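You operate a simulated robot arm through the tools that you are given. There is no shell and no other tool.

You are at the controls of a simulated robot arm. One attempt, no reset.

TASK
Gauge the blue stack under the height dial and set the orange slider to its height.
Fine: leave the foot down on it.

The check looks at the end state, three seconds after you hand in, the way a careful person would. Anything else that was tipped, shoved, dropped, spilled or broken makes it a failure.

THE ROBOT
A 6-joint arm with a two-finger parallel gripper, fixed in place. Base frame: the origin is at the foot of the arm, x ahead of it, y to its left, z up; the work surface is at about z = 840. Lengths are in mm, angles in rad, forces in N, time in s.
With the tool pointing down near the work surface it reaches from about 240 to 640 mm from the base axis. Its first joint turns from -1.152 to 1.152 rad. Payload 2.7 kg.
Tool frame: the origin (TCP) lies between the finger pads and is the grasp point; the fingertips stand 23 mm ahead of it; z points along the fingers, y is the line along which they close. Largest opening 94 mm; finger width 38, thickness 10; the body of the gripper, 54 by 96 mm, starts 39 mm behind the TCP.
Orientation is that of the tool frame in the base frame, as [roll, pitch, yaw] about the fixed x, y, z axes, in that order (R = Rz(yaw) Ry(pitch) Rx(roll)). With the fingers straight down and closing along the base's y, the tool's x points along the base's -x, its y along +y and its z along -z.

THE INTERFACE
- The arm moves only by the tool nudge_tool. Its argument "targets" is a list of rows, each an object of numbers (a shift or turn left out is 0, a gripper value left out holds the last): "wx", "wy", "wz": the turn, a rotation vector about the tool's x, y, z in units of 60 degrees (1.0 is 60 degrees); "x", "y", "z": the shift along the tool's x, y, z in units of 500 mm (1.0 is 500 mm); "hand": the gripper command, from -1 (shut) to 1 (fully open), values between in proportion. In form: [{"wx": .., "wy": .., "wz": .., "x": .., "y": .., "z": .., "hand": ..}, ...]. A call has 1 to 20 rows; each row is the pose to reach, as a shift and turn from the pose commanded when the call began, along the tool's axes at that moment. A call with a number of a shift or a turn outside -1 to 1 is refused whole. Each row takes 0.2 s and may step no farther than 50 mm and 0.15 rad from the row before; otherwise, or with a gripper value out of range, the whole call is refused. A pose out of reach is approached as far as the arm can. The call stops where the force on the tool passes 40 N (or 10 N more than at its start, if that is more) or the arm is blocked; 0.2 s more then pass. The fingers move at their own pace (about 45 mm/s each) and stop on an object; they squeeze with about 37 N. The grip force told is the motor's: it shows also when the fingers shut on nothing. Time passes only in rows, and 0.2 s behind the last, so rows that repeat a pose let the fingers close. The reply holds the time, the measured pose of the TCP, the force on the tool along the base axes, the opening and the grip force, in the units named above and with some noise, with the torque about the TCP (base axes, N m) and any sound that the robot's microphone picked up.
- Cameras (640 x 400 px; columns grow to the right, rows downward): "scene" is fixed at [74, -427.7, 1418.1]; the picture's right is [0.89, -0.46, 0.00], its down [-0.22, -0.43, -0.87] and it looks along [0.40, 0.78, -0.49] (base axes); focal length 354 px, centre (320, 200). "wrist" rides on the gripper at [87, 16, -75] in the tool frame; the picture's right is [-0.18, 0.98, 0.00], its down [-0.58, -0.11, -0.81] and it looks along [-0.79, -0.15, 0.59] (tool axes); focal length 243 px, centre (320, 200). There is no depth. A picture from a camera that has moved, and an enlarged one, comes with that camera's place and axes in the base frame and with its lens. The place of the scene camera against the robot may be out by one fixed shift of up to 25 mm in any direction.
- grab_frame(camera): a new picture of that camera. The clock stands still meanwhile.
- zoom(camera, box): a new picture of the part [left, top, right, bottom] of that camera's present view, enlarged. The clock stands still meanwhile.
- hand_in(): hands the job in; it is judged then, once.

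Places have to be worked out from the pictures, the camera data and where the tool is seen. Open the gripper and draw the arm clear of the work before you hand the job in, unless the task says otherwise.

The tools are called after "Call:" as a command line: name --argument value ..., lists and objects as JSON in quotes. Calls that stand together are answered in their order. nudge_tool: Moves the arm, as the interface text tells. Its arguments: {"type":"object","properties":{"targets":{"type":"array","items":{"type":"object","properties":{"wx":{"type":"number"},"wy":{"type":"number"},"wz":{"type":"number"},"x":{"type":"number"},"y":{"type":"number"},"z":{"type":"number"},"hand":{"type":"number"}}}}},"required":["targets"]} The other tools are called the same way: grab_frame (camera) takes a picture; zoom (camera, box) takes an enlarged picture of a part of a camera's view; hand_in () hands the job in.

At the start:

```text
clock: 0.0
tool_pos: [341.8, 109.7, 1187.1]
tool_rot: [3.141, 0.001, -3.139]
wrist_force: [0.3, -0.7, 0.0]
torque: [0.0, 0.02, -0.06]
gripper_width: 94.1
grasp_force: 0.1
```

scene: 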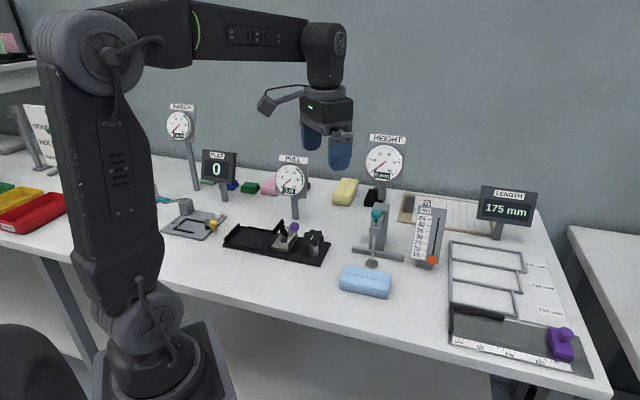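
wrist: 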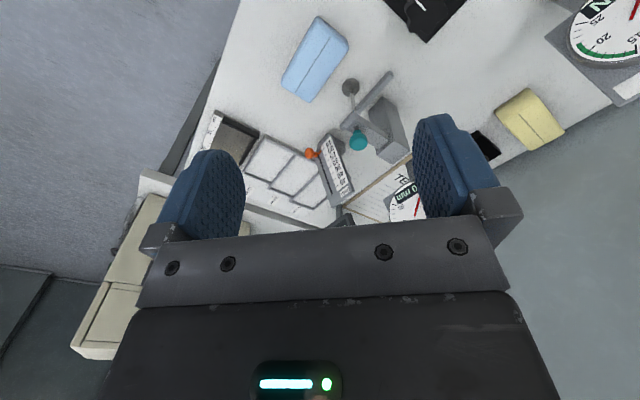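

I'll first look closely at the height gauge, the blue stack and the slider to understand the layout.

Call:
zoom --camera "scene" --box '[330, 120, 470, 310]'

Call:
zoom --camera "wrist" --box '[200, 0, 460, 230]'

Call:
zoom --camera "scene" --box '[395, 180, 465, 280]'

```text
2.11 times, centred on (400, 215) of scene
camera zoom: at [74.0, -427.7, 1418.1], right [0.89, -0.46, 0.0], down [-0.22, -0.43, -0.87], along [0.4, 0.78, -0.49], focal length 744 px, centre (152, 168)
```

zoom: 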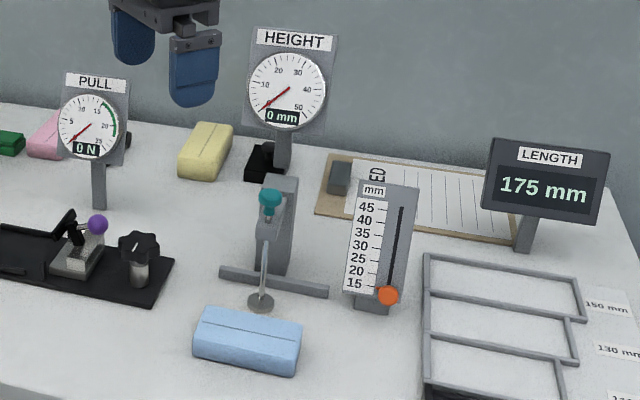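

```text
1.74 times, centred on (330, 115) of wrist
camera zoom: at [254.6, 124.5, 1261.4], right [0.18, 0.98, 0.0], down [0.58, -0.11, 0.81], along [0.79, -0.15, -0.59], focal length 422 px, centre (303, 348)
```

zoom: 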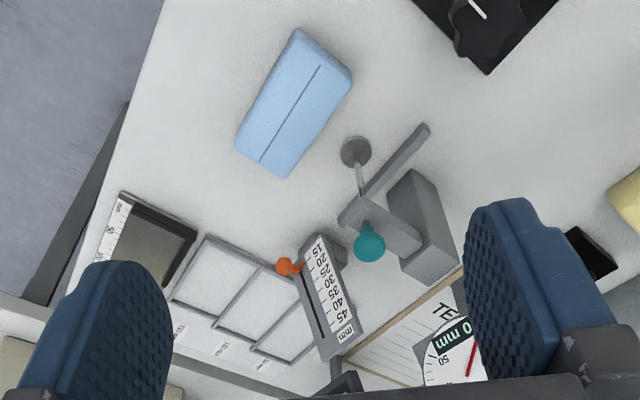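

```text
4.00 times, centred on (430, 230) of scene
camera zoom: at [74.0, -427.7, 1418.1], right [0.89, -0.46, 0.0], down [-0.22, -0.43, -0.87], along [0.4, 0.78, -0.49], focal length 1414 px, centre (-120, 80)
```

zoom: 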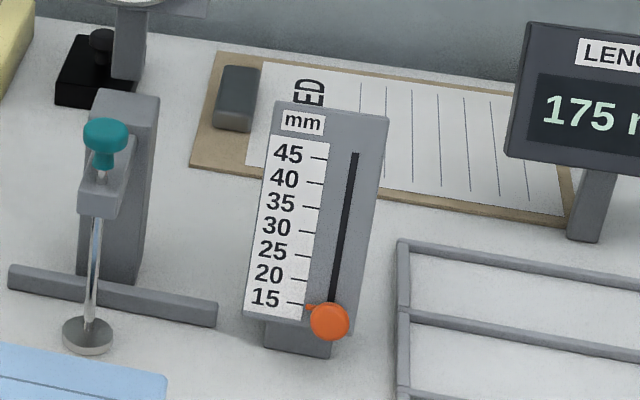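

The foot appears to be at roughly (487,134) with the teal knob near z≈985, the blue block near (421,86), and the orange slider near (593,41,885). I'll lower the wrist a bit in free air for a closer look at the mechanism.

Call:
nudge_tool --targets '[{"z": 0.08, "x": 0.02}, {"z": 0.16, "x": 0.04}, {"z": 0.24, "x": 0.06}]'

Call:
grab_frame --camera "wrist"

Call:
grab_frame --camera "scene"

```text
clock: 0.8
tool_pos: [310.7, 110.1, 1065.7]
tool_rot: [3.137, 0.004, -3.14]
wrist_force: [-1.2, -0.4, 0.1]
torque: [-0.04, -0.01, 0.0]
gripper_width: 93.9
grasp_force: 0.1
```

```text
taken
camera wrist: at [223.6, 124.8, 1140.7], right [0.18, 0.98, 0.0], down [0.58, -0.11, 0.81], along [0.79, -0.14, -0.59], focal length 243 px, centre (320, 200)
```

wrist: 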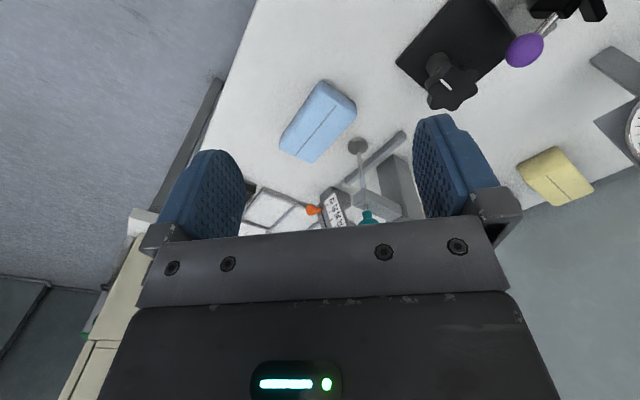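

```text
taken
```

scene: 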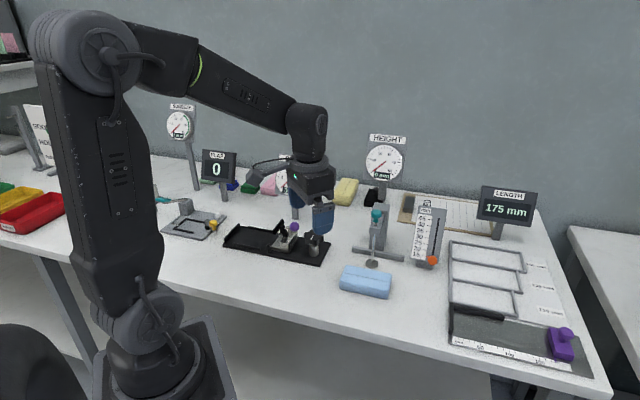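

Call:
zoom --camera "wrist" --box '[260, 60, 430, 240]'

Call:
zoom --camera "scene" --box '[330, 255, 400, 305]'

Call:
zoom --camera "scene" --box '[345, 190, 415, 275]'

```text
2.22 times, centred on (345, 150) of wrist
camera zoom: at [223.6, 124.8, 1140.7], right [0.18, 0.98, 0.0], down [0.58, -0.11, 0.81], along [0.79, -0.14, -0.59], focal length 539 px, centre (264, 311)
```

zoom: 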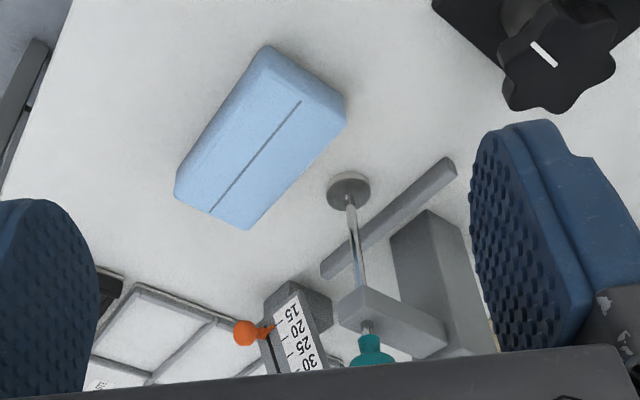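

```text
8.00 times, centred on (365, 280) of scene
camera zoom: at [74.0, -427.7, 1418.1], right [0.89, -0.46, 0.0], down [-0.22, -0.43, -0.87], along [0.4, 0.78, -0.49], focal length 2829 px, centre (-40, -440)
```

zoom: 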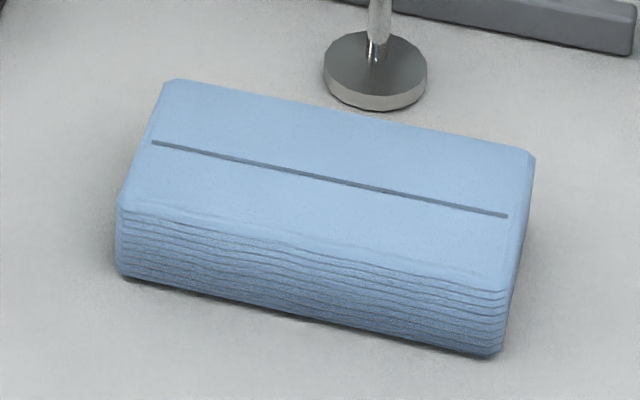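

```text
4.71 times, centred on (380, 232) of scene
camera zoom: at [74.0, -427.7, 1418.1], right [0.89, -0.46, 0.0], down [-0.22, -0.43, -0.87], along [0.4, 0.78, -0.49], focal length 1664 px, centre (38, 47)
```

zoom: 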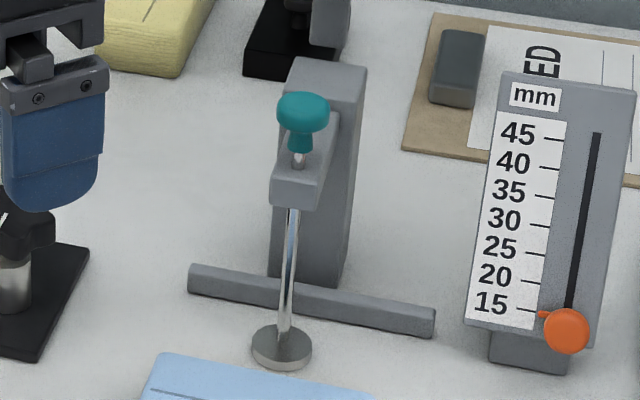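

The stack is a folded, layered soft bundle about 115×52 mm, roughly parallel to the gauge's back bar (about -43° in the table plane). The plunger has a teal knob on top. I'll turn the tool about 47° so its fingers would close along the bar direction, and look at the gauge from in front.

Call:
nudge_tool --targets '[{"wz": -0.13, "x": -0.034, "y": -0.017, "z": -0.008}, {"wz": -0.26, "x": -0.068, "y": -0.034, "z": -0.016}, {"wz": -0.39, "x": -0.102, "y": -0.052, "z": -0.024}, {"wz": -0.52, "x": -0.136, "y": -0.069, "z": -0.032}, {"wz": -0.65, "x": -0.17, "y": -0.086, "z": -0.04}, {"wz": -0.783, "x": -0.204, "y": -0.104, "z": -0.048}]'

Call:
grab_frame --camera "wrist"

Call:
zoom --camera "wrist" --box '[240, 80, 420, 230]'

```text
clock: 2.2
tool_pos: [413.2, 58.3, 1090.9]
tool_rot: [3.141, 0.0, -2.319]
wrist_force: [0.0, 0.8, -0.2]
torque: [-0.01, 0.02, 0.02]
gripper_width: 94.0
grasp_force: 0.0
```

```text
taken
camera wrist: at [342.3, 4.2, 1165.9], right [-0.6, 0.8, 0.0], down [0.47, 0.35, 0.81], along [0.65, 0.48, -0.59], focal length 243 px, centre (320, 200)
```

wrist: 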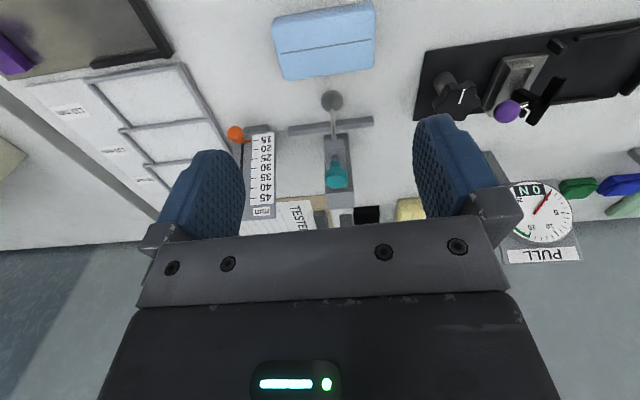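

```text
2.67 times, centred on (330, 155) of wrist
camera zoom: at [342.3, 4.2, 1165.9], right [-0.6, 0.8, 0.0], down [0.47, 0.35, 0.81], along [0.65, 0.48, -0.59], focal length 647 px, centre (293, 320)
```

zoom: 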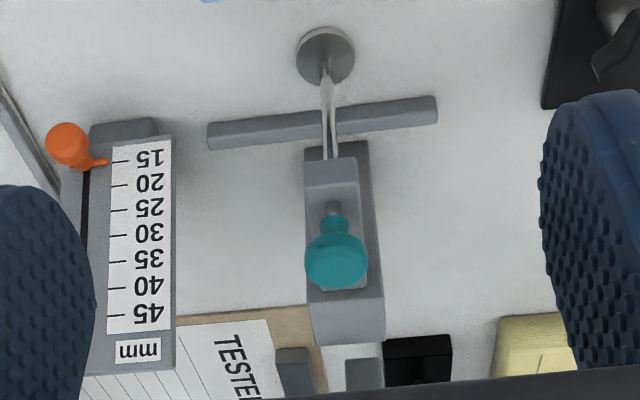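

From here the plunger axis works out to about (490.5, 135) with knob head centre z≈991, the bar is at exactly -45°, and the slider reads 15 now. I'll move above the knob with yaw trimmed to -135°, then descend partway and check alignment.

Call:
nudge_tool --targets '[{"wz": 0.0355, "x": -0.06, "y": -0.003}, {"wz": 0.0355, "x": -0.12, "y": -0.006}, {"wz": 0.0355, "x": -0.18, "y": -0.008}, {"wz": 0.0355, "x": -0.2178, "y": -0.0088}, {"wz": 0.0355, "x": -0.2178, "y": -0.0088, "z": 0.06}, {"wz": 0.0355, "x": -0.2178, "y": -0.0088, "z": 0.11}]'

Call:
grab_frame --camera "wrist"

Call:
zoom --camera "scene" --box '[310, 110, 470, 280]'

```text
clock: 3.6
tool_pos: [490.4, 135.0, 1036.2]
tool_rot: [3.141, 0.004, -2.356]
wrist_force: [-0.3, 0.1, 0.3]
torque: [0.04, 0.0, -0.01]
gripper_width: 94.1
grasp_force: 0.0
```

```text
taken
camera wrist: at [418.1, 84.2, 1111.2], right [-0.56, 0.83, 0.0], down [0.49, 0.33, 0.81], along [0.67, 0.46, -0.59], focal length 243 px, centre (320, 200)
```

wrist: 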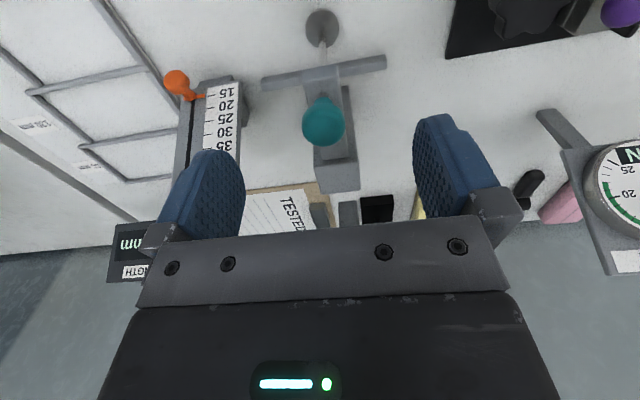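

```text
2.35 times, centred on (390, 195) of scene
camera zoom: at [74.0, -427.7, 1418.1], right [0.89, -0.46, 0.0], down [-0.22, -0.43, -0.87], along [0.4, 0.78, -0.49], focal length 832 px, centre (155, 212)
```

zoom: 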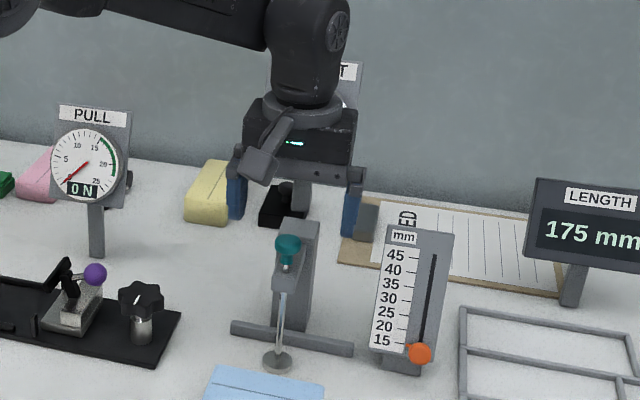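

The knob sits at pixel (323,122), exactly where the axis estimate predicts it. I'll descend so the pads straddle the knob head with tips above the bracket, then close.

Call:
nudge_tool --targets '[{"z": 0.04}, {"z": 0.08}, {"z": 0.096}, {"z": 0.096, "hand": -1}, {"z": 0.096, "hand": -1}, {"z": 0.096, "hand": -1}, {"z": 0.096, "hand": -1}, {"z": 0.096, "hand": -1}, {"z": 0.096, "hand": -1}]'

Call:
zoom --camera "scene" --box '[310, 110, 470, 280]'

Call:
grab_frame --camera "wrist"

```text
clock: 5.6
tool_pos: [489.1, 137.5, 987.8]
tool_rot: [3.14, 0.004, -2.356]
wrist_force: [-10.5, 9.1, 0.7]
torque: [-0.08, 0.04, 0.02]
gripper_width: 24.7
grasp_force: 44.7
```

```text
2.35 times, centred on (390, 195) of scene
camera zoom: at [73.7, -427.4, 1418.2], right [0.89, -0.46, 0.0], down [-0.22, -0.43, -0.87], along [0.4, 0.78, -0.49], focal length 832 px, centre (155, 212)
```

zoom: 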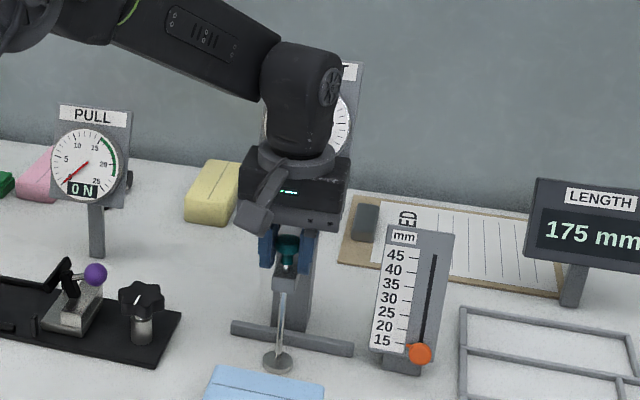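

```text
taken
camera wrist: at [417.3, 85.4, 1062.8], right [-0.57, 0.82, 0.0], down [0.49, 0.33, 0.81], along [0.67, 0.46, -0.59], focal length 243 px, centre (320, 200)
```

wrist: 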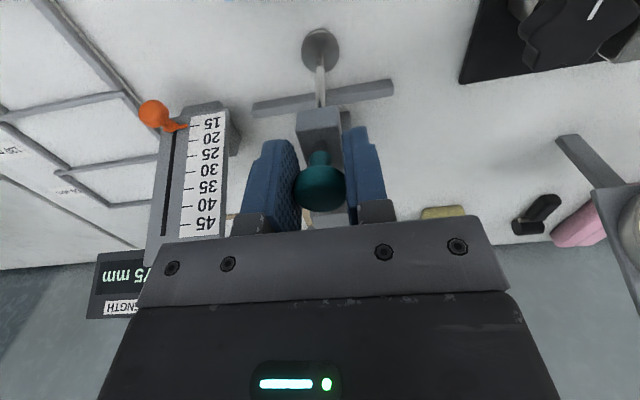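

The knob is gripped (24.7 mm), but there is about 14 N of side load along tool +y, so the plunger axis is ~3 mm off from my centre. I'll shift +3 mm to relieve it before lifting.

Call:
nudge_tool --targets '[{"y": 0.003}, {"y": 0.006}, {"y": 0.006}]'

```text
clock: 6.4
tool_pos: [490.0, 135.9, 988.4]
tool_rot: [-3.14, 0.003, -2.359]
wrist_force: [4.9, 0.8, -0.6]
torque: [-0.41, 0.33, 0.04]
gripper_width: 24.7
grasp_force: 45.0
```

Readings look unsettled; I'll hold still for a moment and re-read.

Call:
nudge_tool --targets '[{"x": 0}, {"x": 0}, {"x": 0}]'

```text
clock: 7.2
tool_pos: [490.0, 135.0, 988.1]
tool_rot: [-3.14, 0.002, -2.358]
wrist_force: [9.7, -6.2, -0.7]
torque: [0.14, -0.14, -0.07]
gripper_width: 25.0
grasp_force: 44.9
```

Now the load is reversed (~11 N the other way), so the true centre is about halfway. I'll go back 1.3 mm and settle.

Call:
nudge_tool --targets '[{"y": -0.0027}, {"y": -0.0027}, {"y": -0.0027}, {"y": -0.0027}]'

```text
clock: 8.2
tool_pos: [489.2, 136.3, 987.7]
tool_rot: [3.142, 0.002, -2.356]
wrist_force: [4.5, 0.2, 0.3]
torque: [0.12, -0.08, -0.01]
gripper_width: 25.1
grasp_force: 45.0
```

Side load is now small. I'll lift the plunger slowly by 20 mm and check the dial.

Call:
nudge_tool --targets '[{"z": -0.01}, {"z": -0.02}, {"z": -0.03}, {"z": -0.04}, {"z": -0.04}]'

Call:
zoom --camera "scene" --box '[310, 110, 470, 280]'

Call:
grab_frame --camera "wrist"

```text
clock: 9.4
tool_pos: [489.5, 135.1, 1007.3]
tool_rot: [3.14, 0.003, -2.358]
wrist_force: [-0.5, 0.9, -0.6]
torque: [-0.16, 0.15, 0.01]
gripper_width: 24.6
grasp_force: 45.1
```

```text
2.35 times, centred on (390, 195) of scene
camera zoom: at [74.0, -427.6, 1418.1], right [0.89, -0.46, 0.0], down [-0.22, -0.43, -0.87], along [0.4, 0.78, -0.49], focal length 832 px, centre (155, 212)
```

zoom: 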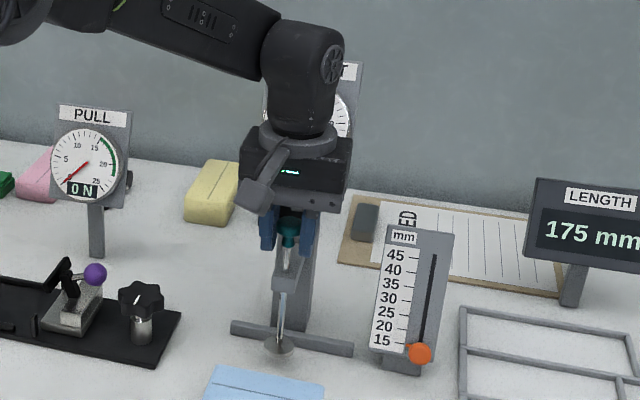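

```text
taken
camera wrist: at [417.2, 85.5, 1082.7], right [-0.56, 0.83, 0.0], down [0.49, 0.33, 0.81], along [0.67, 0.46, -0.59], focal length 243 px, centre (320, 200)
```

wrist: 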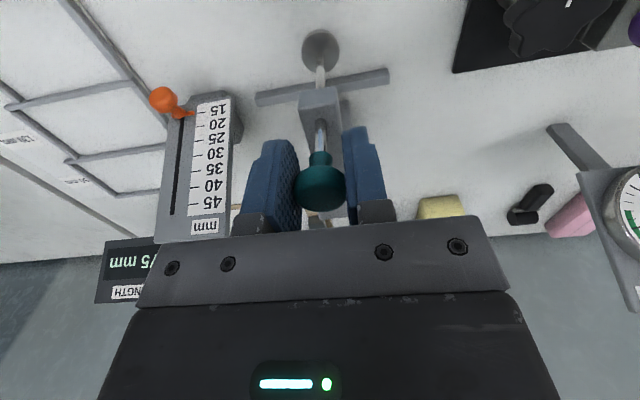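

The plunger lifts freely with almost no force. To learn whether it stays up by itself, I'll lower it to about 5 mm and open the fingers there, so any drop is tiny.

Call:
nudge_tool --targets '[{"z": 0.01}, {"z": 0.02}, {"z": 0.028}, {"z": 0.028, "hand": -0.3}, {"z": 0.028, "hand": -0.3}, {"z": 0.028, "hand": -0.3}, {"z": 0.028, "hand": -0.3}]'

Call:
zoom --camera "scene" --box '[340, 200, 420, 280]'

Call:
zoom --camera "wrist" --box '[230, 10, 420, 230]'

```text
clock: 11.0
tool_pos: [489.8, 135.4, 992.8]
tool_rot: [3.141, 0.004, -2.355]
wrist_force: [0.1, 0.0, 0.5]
torque: [-0.02, -0.04, 0.02]
gripper_width: 32.9
grasp_force: 0.0
```

```text
5.00 times, centred on (380, 240) of scene
camera zoom: at [74.0, -427.7, 1418.1], right [0.89, -0.46, 0.0], down [-0.22, -0.43, -0.87], along [0.4, 0.78, -0.49], focal length 1768 px, centre (20, 0)
```

zoom: 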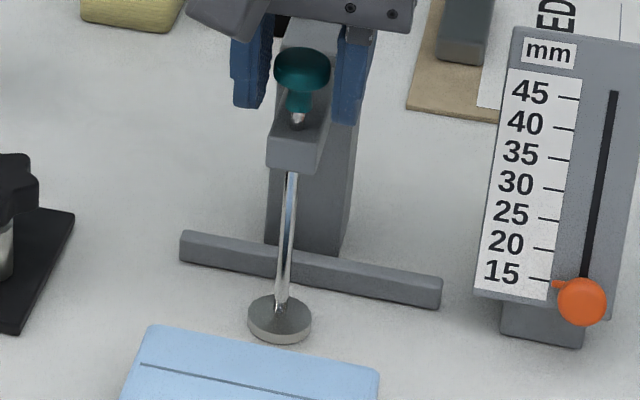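

```text
1.82 times, centred on (325, 120) of wrist
camera zoom: at [417.1, 85.2, 1068.4], right [-0.56, 0.83, 0.0], down [0.49, 0.33, 0.81], along [0.67, 0.46, -0.59], focal length 441 px, centre (311, 346)
```

zoom: 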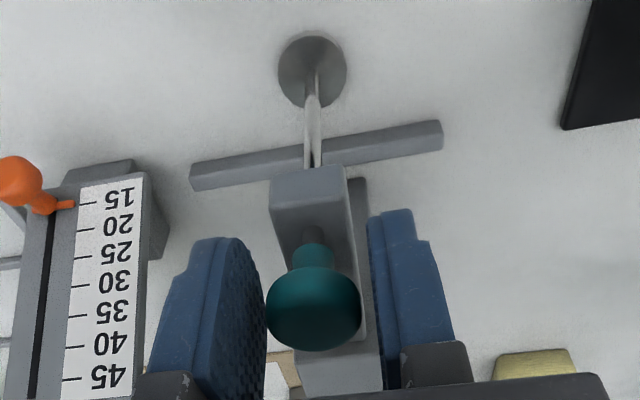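

The knob has dropped back to zero, so friction alone doesn't hold it. I'll re-grip and lift it gently toward the top of its travel, feeling for a stop or catch.

Call:
nudge_tool --targets '[{"z": 0.004, "hand": -1}, {"z": 0.004, "hand": -1}, {"z": 0.004, "hand": -1}, {"z": -0.012, "hand": -1}, {"z": -0.028, "hand": -1}, {"z": -0.044, "hand": -1}, {"z": -0.06, "hand": -1}, {"z": -0.076, "hand": -1}, {"z": -0.084, "hand": -1}, {"z": -0.092, "hand": -1}, {"z": -0.092, "hand": -1}]'

Call:
zoom --camera "scene" --box '[340, 180, 420, 280]'

Call:
zoom --camera "wrist" --box '[230, 10, 420, 230]'

```text
clock: 13.4
tool_pos: [489.7, 136.0, 1041.0]
tool_rot: [3.141, 0.001, -2.355]
wrist_force: [-9.1, 8.3, -0.7]
torque: [-0.24, 0.0, 0.08]
gripper_width: 25.2
grasp_force: 45.1
```

```text
4.00 times, centred on (380, 230) of scene
camera zoom: at [73.7, -427.4, 1418.2], right [0.89, -0.46, 0.0], down [-0.22, -0.43, -0.87], along [0.4, 0.78, -0.49], focal length 1414 px, centre (80, 80)
```

zoom: 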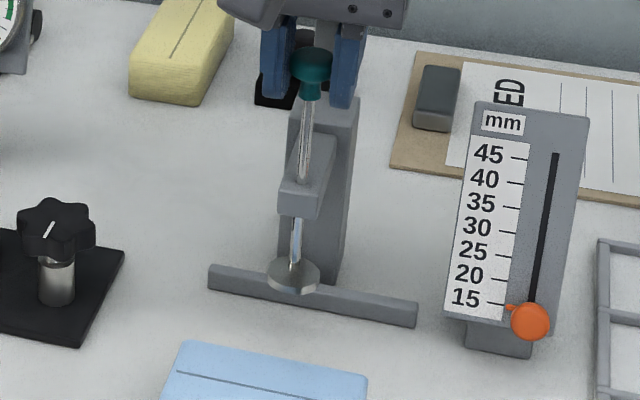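

```text
1.82 times, centred on (325, 120) of wrist
camera zoom: at [417.1, 85.4, 1114.6], right [-0.56, 0.83, 0.0], down [0.49, 0.33, 0.81], along [0.67, 0.46, -0.59], focal length 441 px, centre (311, 346)
```

zoom: 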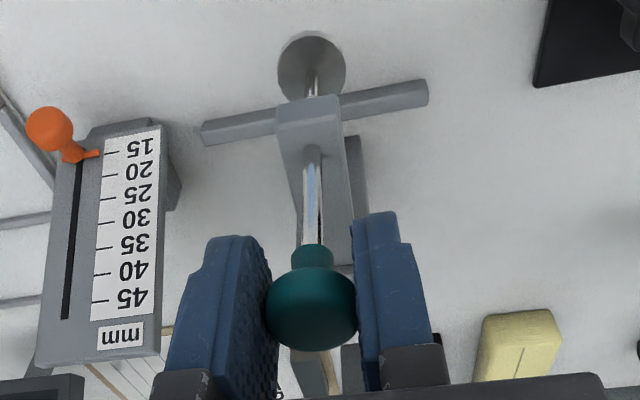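

It is up about 50 mm and still free. I'll continue upward in small steps to find the end of travel.

Call:
nudge_tool --targets '[{"z": -0.008}, {"z": -0.016}, {"z": -0.024}, {"z": -0.032}, {"z": -0.04}, {"z": -0.04}]'

Call:
zoom --camera "scene" --box '[340, 180, 420, 280]'

```text
clock: 14.5
tool_pos: [490.1, 135.9, 1049.7]
tool_rot: [3.136, -0.008, -2.356]
wrist_force: [6.8, 4.1, -6.6]
torque: [-0.44, 0.07, -0.05]
gripper_width: 25.5
grasp_force: 44.9
stopped in row 5: the force on the tool passed its limit at 42 N (the readings are from after the stop); the commanded pose is now the measured one
```

```text
4.00 times, centred on (380, 230) of scene
camera zoom: at [74.4, -427.5, 1418.1], right [0.89, -0.46, 0.0], down [-0.22, -0.43, -0.87], along [0.4, 0.78, -0.49], focal length 1414 px, centre (80, 80)
```

zoom: 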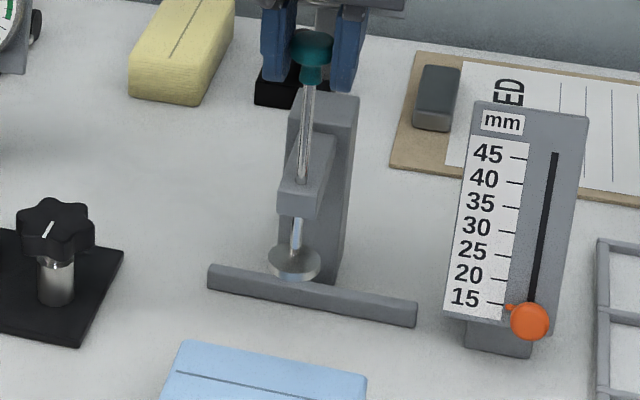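

There is a hard end stop at about 60 mm of travel (42 N on the tool). I'll open the fingers here, still surrounding the knob, and see at once whether it stays at the top.

Call:
nudge_tool --targets '[{"hand": -0.4}, {"hand": -0.4}]'

Call:
zoom --camera "scene" --box '[340, 180, 420, 280]'

Call:
zoom --camera "wrist" --box '[230, 10, 420, 230]'

```text
clock: 15.1
tool_pos: [488.8, 135.6, 1051.6]
tool_rot: [3.135, -0.006, -2.359]
wrist_force: [-0.2, 0.0, 0.4]
torque: [-0.02, 0.01, 0.02]
gripper_width: 28.2
grasp_force: 0.1
```

```text
4.00 times, centred on (380, 230) of scene
camera zoom: at [74.0, -427.7, 1418.1], right [0.89, -0.46, 0.0], down [-0.22, -0.43, -0.87], along [0.4, 0.78, -0.49], focal length 1414 px, centre (80, 80)
```

zoom: 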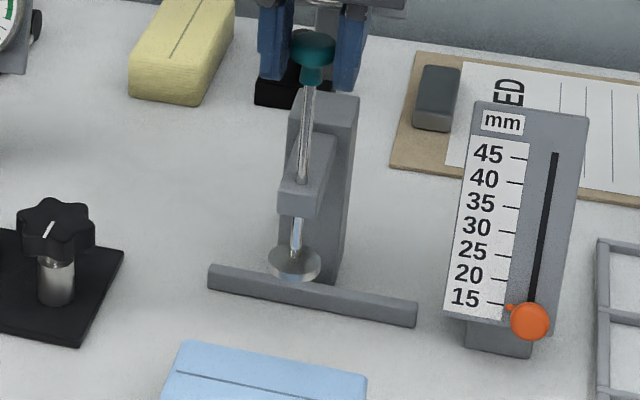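

```text
1.82 times, centred on (325, 120) of wrist
camera zoom: at [417.0, 85.2, 1127.1], right [-0.56, 0.83, 0.01], down [0.5, 0.33, 0.8], along [0.66, 0.45, -0.6], focal length 441 px, centre (311, 346)
```

zoom: 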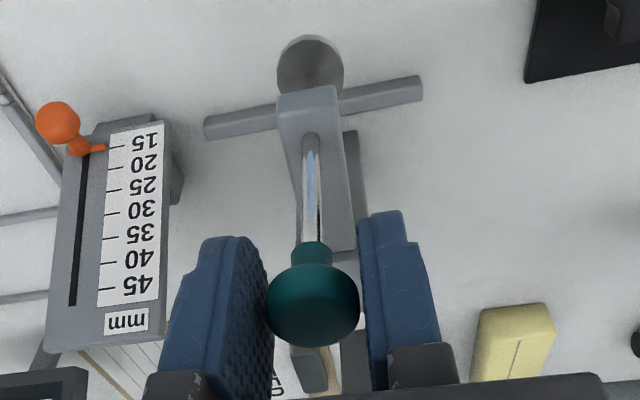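

With the fingers at 28.2 mm (free of the 25 mm knob) and no grip force, the foot is still up at the top. I'll wait a bit longer and re-check that it isn't creeping down.

Call:
nudge_tool --targets '[{"hand": -0.2}, {"hand": -0.2}, {"hand": -0.2}, {"hand": -0.2}, {"hand": -0.2}, {"hand": -0.2}]'

Call:
zoom --camera "scene" --box '[340, 180, 420, 280]'

```text
clock: 16.5
tool_pos: [490.1, 135.8, 1050.2]
tool_rot: [3.135, -0.007, -2.358]
wrist_force: [-0.3, 0.5, -0.6]
torque: [-0.01, 0.02, 0.02]
gripper_width: 38.0
grasp_force: 0.0
```

```text
4.00 times, centred on (380, 230) of scene
camera zoom: at [74.0, -427.7, 1418.1], right [0.89, -0.46, 0.0], down [-0.22, -0.43, -0.87], along [0.4, 0.78, -0.49], focal length 1414 px, centre (80, 80)
```

zoom: 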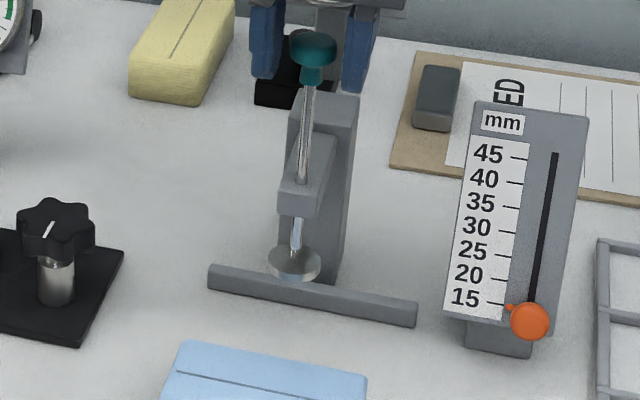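

The plunger is held by a catch at the top of its travel. Now I'll open up, rise clear of the knob, and back off to re-measure the stack and foot.

Call:
nudge_tool --targets '[{"hand": 0.3}, {"hand": 0.3}, {"z": -0.04, "hand": 0.3}, {"z": -0.09, "hand": 0.3}, {"z": -0.12, "hand": 0.3}, {"z": -0.12, "x": 0.08, "hand": 0.3}, {"z": -0.12, "x": 0.16, "hand": 0.3}, {"z": -0.12, "x": 0.24, "hand": 0.3}, {"z": -0.12, "x": 0.32, "hand": 0.3}, {"z": -0.12, "x": 0.34, "hand": 0.3}]'

Call:
grab_frame --camera "wrist"

Call:
grab_frame --camera "scene"

```text
clock: 18.7
tool_pos: [369.2, 15.6, 1111.2]
tool_rot: [3.137, -0.008, -2.355]
wrist_force: [-0.1, 0.5, 0.5]
torque: [-0.03, -0.02, 0.0]
gripper_width: 61.1
grasp_force: 0.0
```

```text
taken
camera wrist: at [296.8, -34.5, 1187.7], right [-0.56, 0.83, 0.0], down [0.5, 0.33, 0.8], along [0.66, 0.45, -0.6], focal length 243 px, centre (320, 200)
```

wrist: 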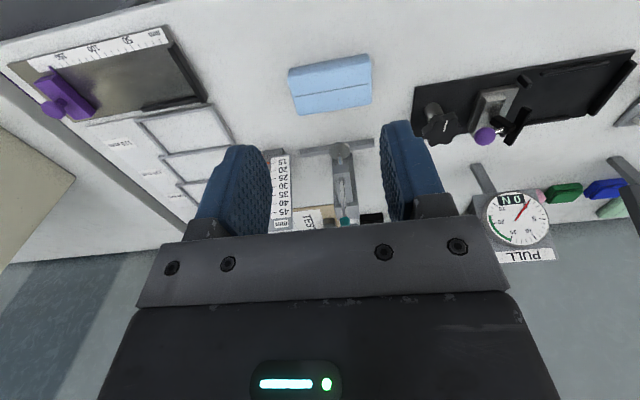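

```text
taken
```

scene: 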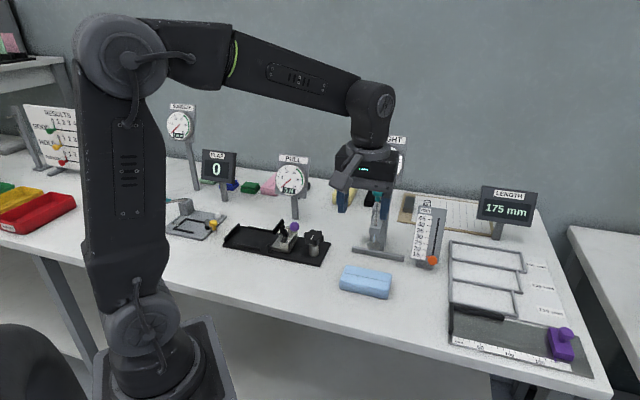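

Call:
zoom --camera "wrist" --box '[260, 30, 400, 230]'

Call:
zoom --camera "wrist" --box '[270, 40, 390, 120]'

Call:
zoom --camera "scene" --box '[330, 180, 410, 310]'

```text
2.00 times, centred on (330, 130) of wrist
camera zoom: at [296.8, -34.5, 1187.7], right [-0.56, 0.83, 0.0], down [0.5, 0.33, 0.8], along [0.66, 0.45, -0.6], focal length 485 px, centre (300, 340)
```

zoom: 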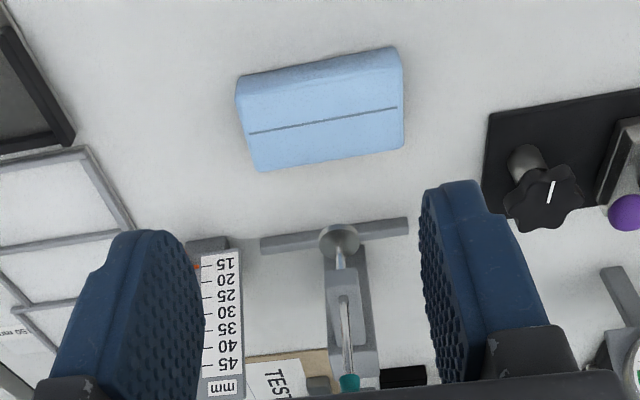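

```text
5.00 times, centred on (330, 80) of wrist
camera zoom: at [296.8, -34.5, 1187.7], right [-0.56, 0.83, 0.0], down [0.5, 0.33, 0.8], along [0.66, 0.45, -0.6], focal length 1213 px, centre (270, 800)
```

zoom: 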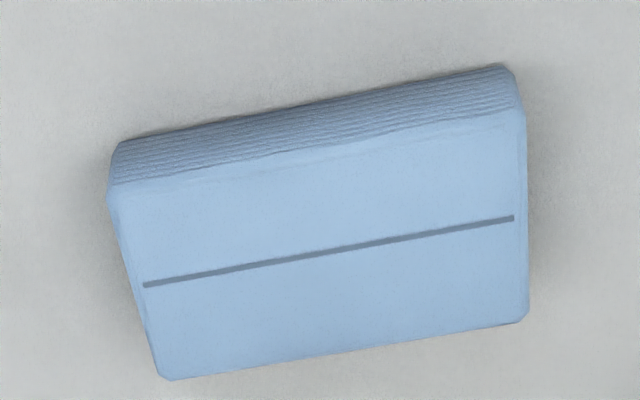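

```text
3.08 times, centred on (370, 245) of scene
camera zoom: at [74.0, -427.7, 1418.1], right [0.89, -0.46, 0.0], down [-0.22, -0.43, -0.87], along [0.4, 0.78, -0.49], focal length 1088 px, centre (166, 62)
```

zoom: 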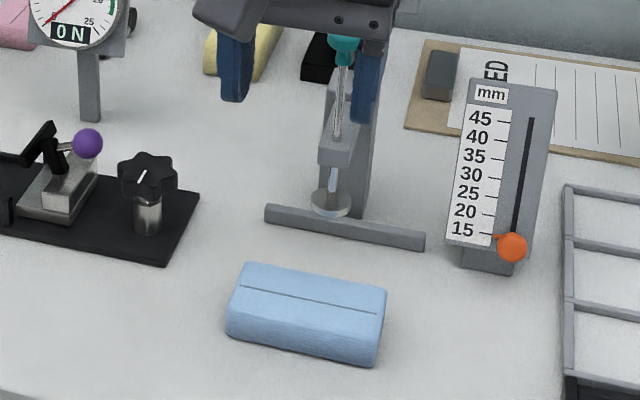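

The stack's edges give: centre at about (437,79), length ~106, width ~57, height ~25, exactly parallel to the bar and already lined up with the foot; it must go ~79 mm toward the bar. I'll descend behind it with the tool leaned back ~12° (to clear the bracket later), fingers ~61 mm apart as a two-point pusher, stopping a bit above the table to check.

Call:
nudge_tool --targets '[{"z": 0.07, "wy": -0.04}, {"z": 0.14, "wy": -0.08}, {"z": 0.22, "wy": -0.12}, {"z": 0.3, "wy": -0.16}, {"z": 0.38, "wy": -0.208}, {"z": 0.44, "wy": -0.208}, {"z": 0.452, "wy": -0.208}]'

Call:
grab_frame --camera "wrist"

Call:
zoom --camera "scene" --box '[280, 160, 440, 320]'

```text
clock: 20.3
tool_pos: [367.6, 15.9, 885.4]
tool_rot: [3.137, 0.212, -2.36]
wrist_force: [-0.9, 0.1, 0.1]
torque: [-0.01, 0.01, 0.01]
gripper_width: 61.1
grasp_force: 0.0
```

```text
taken
camera wrist: at [285.2, -44.8, 941.5], right [-0.57, 0.82, 0.04], down [0.36, 0.2, 0.91], along [0.74, 0.53, -0.41], focal length 243 px, centre (320, 200)
```

wrist: 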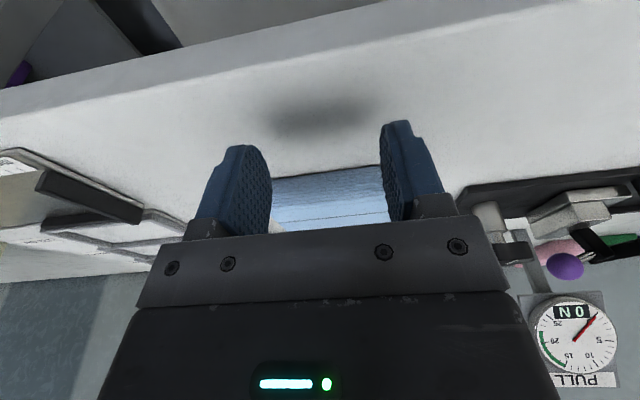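

```text
2.50 times, centred on (360, 240) of scene
camera zoom: at [74.0, -427.7, 1418.1], right [0.89, -0.46, 0.0], down [-0.22, -0.43, -0.87], along [0.4, 0.78, -0.49], focal length 884 px, centre (220, 100)
```

zoom: 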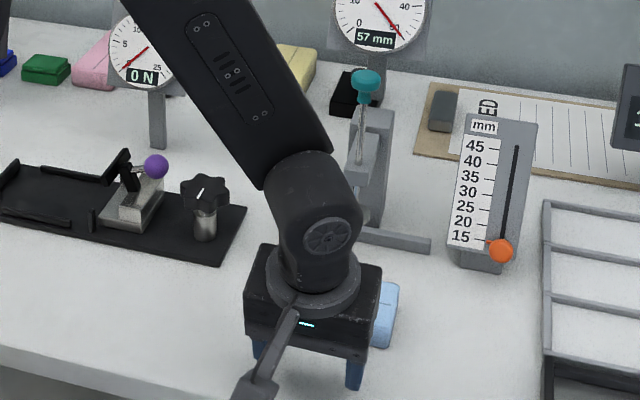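

The dial has a digital readout (57 mm with the foot up), and the fingers straddle behind the stack as planned. I'll lower 14 mm (tips ~4 mm above the table) and push the stack slowly toward the bar, first 100 mm of the ~119 mm tool travel.

Call:
nudge_tool --targets '[{"z": 0.0274, "x": 0.0059}, {"z": 0.04, "x": -0.0528}, {"z": 0.0451, "x": -0.0762}, {"z": 0.0501, "x": -0.0997}, {"z": 0.0552, "x": -0.1231}, {"z": 0.0602, "x": -0.1466}, {"z": 0.0653, "x": -0.1701}, {"z": 0.0695, "x": -0.1896}]'

Call:
grab_frame --camera "wrist"

Call:
zoom --camera "scene" --box '[300, 160, 460, 310]'

```text
clock: 22.1
tool_pos: [438.9, 86.8, 871.6]
tool_rot: [3.135, 0.212, -2.357]
wrist_force: [-0.2, -0.3, 0.2]
torque: [0.03, -0.01, 0.0]
gripper_width: 60.9
grasp_force: 0.0
```

```text
taken
camera wrist: at [356.4, 26.1, 927.5], right [-0.57, 0.82, 0.04], down [0.36, 0.2, 0.91], along [0.74, 0.53, -0.41], focal length 243 px, centre (320, 200)
```

wrist: 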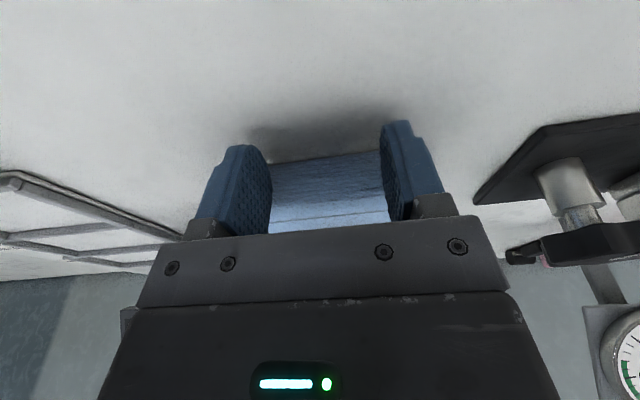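

```text
2.67 times, centred on (380, 235) of scene
camera zoom: at [74.0, -427.7, 1418.1], right [0.89, -0.46, 0.0], down [-0.22, -0.43, -0.87], along [0.4, 0.78, -0.49], focal length 943 px, centre (160, 107)
```

zoom: 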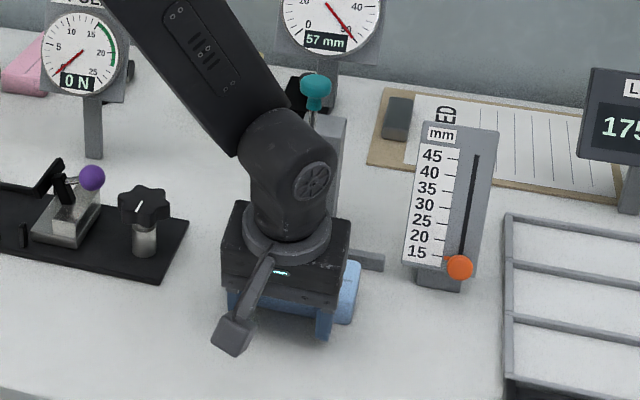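

The stack has moved with the fingers; its near edge is now around n≈396 (needs ≈414). I'll zoom to verify before the last ~17 mm.

Call:
zoom --camera "wrist" --box '[230, 110, 430, 235]'

Call:
zoom --camera "scene" --box '[350, 215, 410, 300]'

```text
3.20 times, centred on (330, 172) of wrist
camera zoom: at [356.4, 26.1, 927.5], right [-0.57, 0.82, 0.04], down [0.36, 0.2, 0.91], along [0.74, 0.53, -0.41], focal length 776 px, centre (288, 288)
```

zoom: 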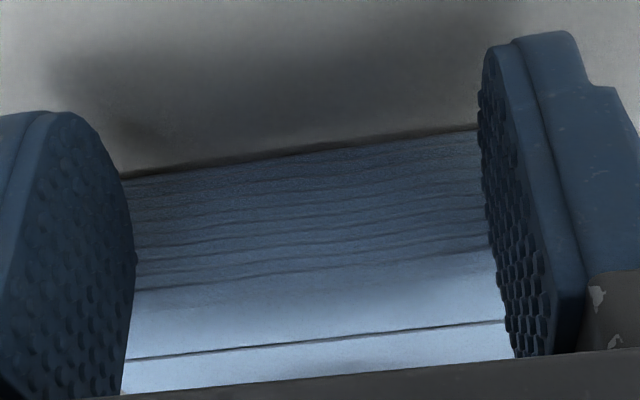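

```text
4.71 times, centred on (380, 258) of scene
camera zoom: at [74.0, -427.7, 1418.1], right [0.89, -0.46, 0.0], down [-0.22, -0.43, -0.87], along [0.4, 0.78, -0.49], focal length 1664 px, centre (38, -71)
```

zoom: 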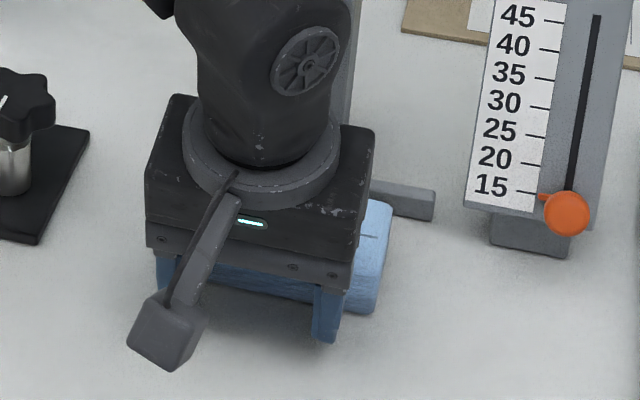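

Near edge at n≈397, so 17 mm more puts the stack centred under the foot, just short of the bar.

Call:
nudge_tool --targets '[{"z": 0.0024, "x": -0.011}, {"z": 0.0048, "x": -0.022}, {"z": 0.0072, "x": -0.0332}, {"z": 0.0072, "x": -0.0332}]'

Call:
zoom --camera "wrist" --box '[230, 110, 430, 235]'

Call:
zoom --camera "scene" --box '[330, 180, 430, 300]'

```text
clock: 23.1
tool_pos: [449.1, 97.4, 870.7]
tool_rot: [3.135, 0.212, -2.359]
wrist_force: [-0.2, -1.0, 0.2]
torque: [0.02, -0.01, 0.0]
gripper_width: 61.1
grasp_force: 0.0
```

```text
3.20 times, centred on (330, 172) of wrist
camera zoom: at [368.0, 37.8, 927.5], right [-0.57, 0.82, 0.04], down [0.36, 0.2, 0.91], along [0.74, 0.53, -0.41], focal length 776 px, centre (288, 288)
```

zoom: 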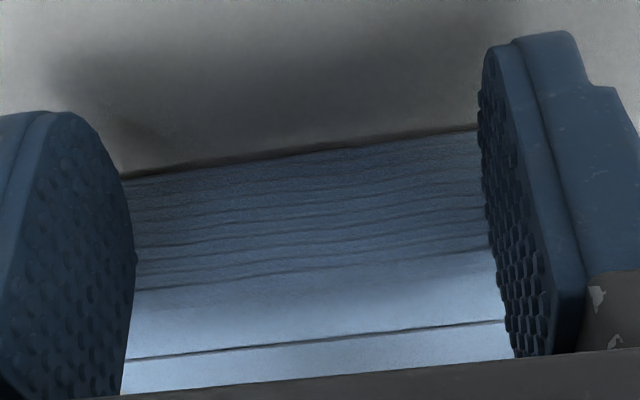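

```text
3.33 times, centred on (380, 240) of scene
camera zoom: at [74.0, -427.7, 1418.1], right [0.89, -0.46, 0.0], down [-0.22, -0.43, -0.87], along [0.4, 0.78, -0.49], focal length 1179 px, centre (120, 67)
```

zoom: 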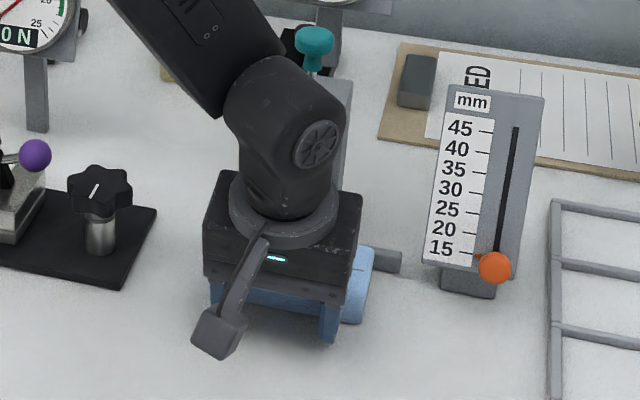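

The stack followed evenly (camera moved 16.4 mm, stack unchanged in view). I'll back straight off, then rise and level the tool to inspect its placement under the foot.

Call:
nudge_tool --targets '[{"z": -0.0126, "x": 0.0587}, {"z": -0.0253, "x": 0.1173}, {"z": -0.1119, "x": 0.1396}, {"z": -0.1985, "x": 0.1618}, {"z": -0.2924, "x": 0.1703, "wy": 0.05}, {"z": -0.3804, "x": 0.1513, "wy": 0.1}, {"z": -0.4684, "x": 0.1324, "wy": 0.15}, {"z": -0.5172, "x": 0.1219, "wy": 0.2025}, {"z": -0.5172, "x": 0.1219, "wy": 0.2025}]'

Call:
zoom --camera "wrist" --box '[250, 70, 410, 230]'

Call:
zoom --camera "scene" --box '[330, 180, 430, 300]'

```text
clock: 25.1
tool_pos: [370.0, 16.2, 1111.8]
tool_rot: [3.137, -0.001, -2.357]
wrist_force: [0.2, 0.2, -0.4]
torque: [0.01, 0.02, -0.02]
gripper_width: 61.3
grasp_force: 0.0
```

```text
2.50 times, centred on (330, 150) of wrist
camera zoom: at [297.8, -34.1, 1187.9], right [-0.56, 0.83, 0.01], down [0.49, 0.33, 0.8], along [0.66, 0.46, -0.59], focal length 606 px, centre (295, 325)
```

zoom: 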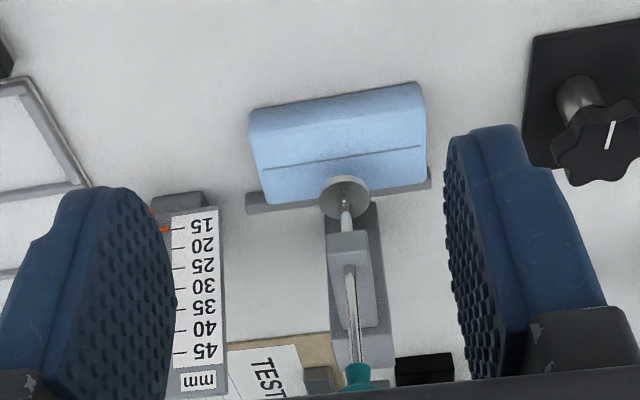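

```text
3.33 times, centred on (380, 240) of scene
camera zoom: at [74.0, -427.7, 1418.1], right [0.89, -0.46, 0.0], down [-0.22, -0.43, -0.87], along [0.4, 0.78, -0.49], focal length 1179 px, centre (120, 67)
```

zoom: 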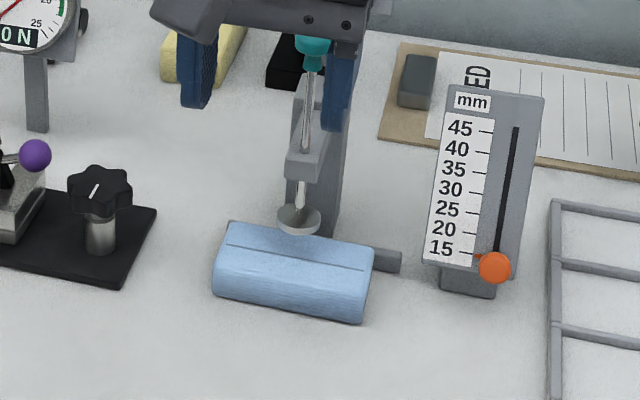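

The foot axis projects right onto the stack's centre line, so placement is good and nothing else moved. Now I'll return above the raised knob (head centre ~z 1048) with the gripper open, and check alignment before descending.

Call:
nudge_tool --targets '[{"x": -0.08, "hand": 1}, {"x": -0.16, "hand": 1}, {"x": -0.24, "hand": 1}, {"x": -0.32, "hand": 1}, {"x": -0.338, "y": 0.0006, "hand": 1}, {"x": -0.338, "y": 0.0006, "z": 0.04, "hand": 1}, {"x": -0.338, "y": 0.0006, "z": 0.04, "hand": 1}]'

Call:
grab_frame --camera "wrist"

Call:
zoom --camera "scene" --box '[320, 120, 440, 290]'

```text
clock: 26.7
tool_pos: [489.0, 136.9, 1091.7]
tool_rot: [3.136, -0.001, -2.357]
wrist_force: [-0.4, -0.6, 0.9]
torque: [-0.01, 0.0, 0.0]
gripper_width: 94.1
grasp_force: 0.0
```

```text
taken
camera wrist: at [417.1, 85.8, 1167.8], right [-0.56, 0.83, 0.01], down [0.49, 0.33, 0.81], along [0.66, 0.46, -0.59], focal length 243 px, centre (320, 200)
```

wrist: 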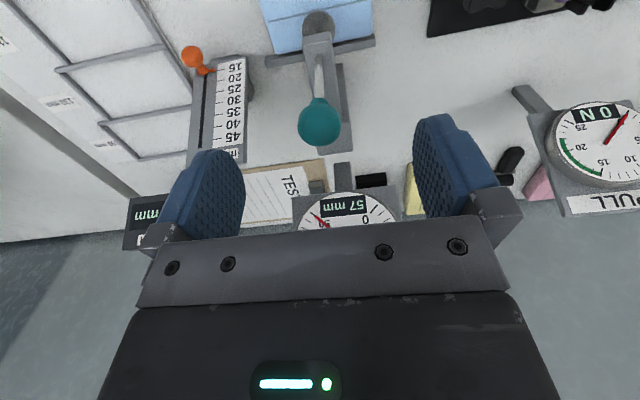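

```text
2.35 times, centred on (380, 205) of scene
camera zoom: at [74.0, -427.7, 1418.1], right [0.89, -0.46, 0.0], down [-0.22, -0.43, -0.87], along [0.4, 0.78, -0.49], focal length 832 px, centre (179, 188)
```

zoom: 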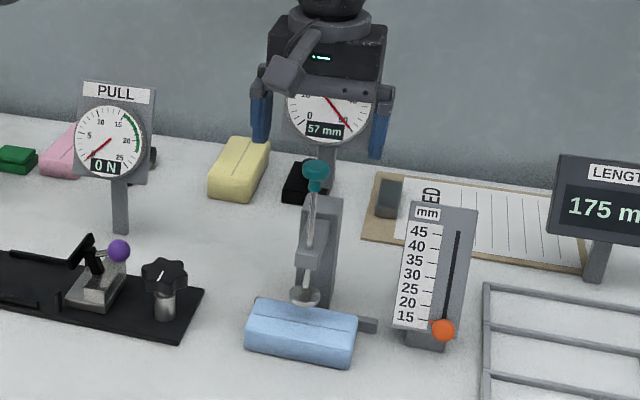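

Alignment is good to within a millimetre (I'll trim 0.7 mm). Descending to the knob and closing on it.

Call:
nudge_tool --targets '[{"z": 0.04, "y": -0.0014}, {"z": 0.08, "y": -0.0014}, {"z": 0.087, "y": -0.0014}, {"z": 0.087, "y": -0.0014, "hand": -1}, {"z": 0.087, "y": -0.0014, "hand": -1}, {"z": 0.087, "y": -0.0014, "hand": -1}, {"z": 0.087, "y": -0.0014, "hand": -1}, {"z": 0.087, "y": -0.0014, "hand": -1}, {"z": 0.087, "y": -0.0014, "hand": -1}]'

Call:
zoom --camera "wrist" --box '[220, 20, 420, 240]'

```text
clock: 28.7
tool_pos: [488.9, 136.6, 1049.1]
tool_rot: [3.138, -0.001, -2.357]
wrist_force: [0.1, -0.4, -0.3]
torque: [-0.16, -0.16, 0.02]
gripper_width: 25.0
grasp_force: 45.1
```

```text
1.82 times, centred on (320, 130) of wrist
camera zoom: at [417.5, 85.5, 1124.4], right [-0.56, 0.83, 0.01], down [0.49, 0.33, 0.81], along [0.66, 0.46, -0.59], focal length 441 px, centre (320, 327)
```

zoom: 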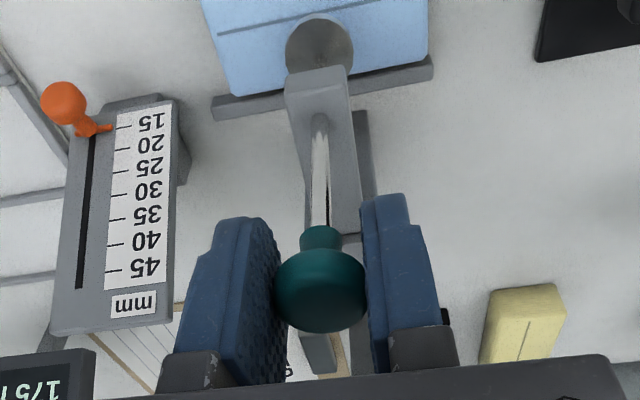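

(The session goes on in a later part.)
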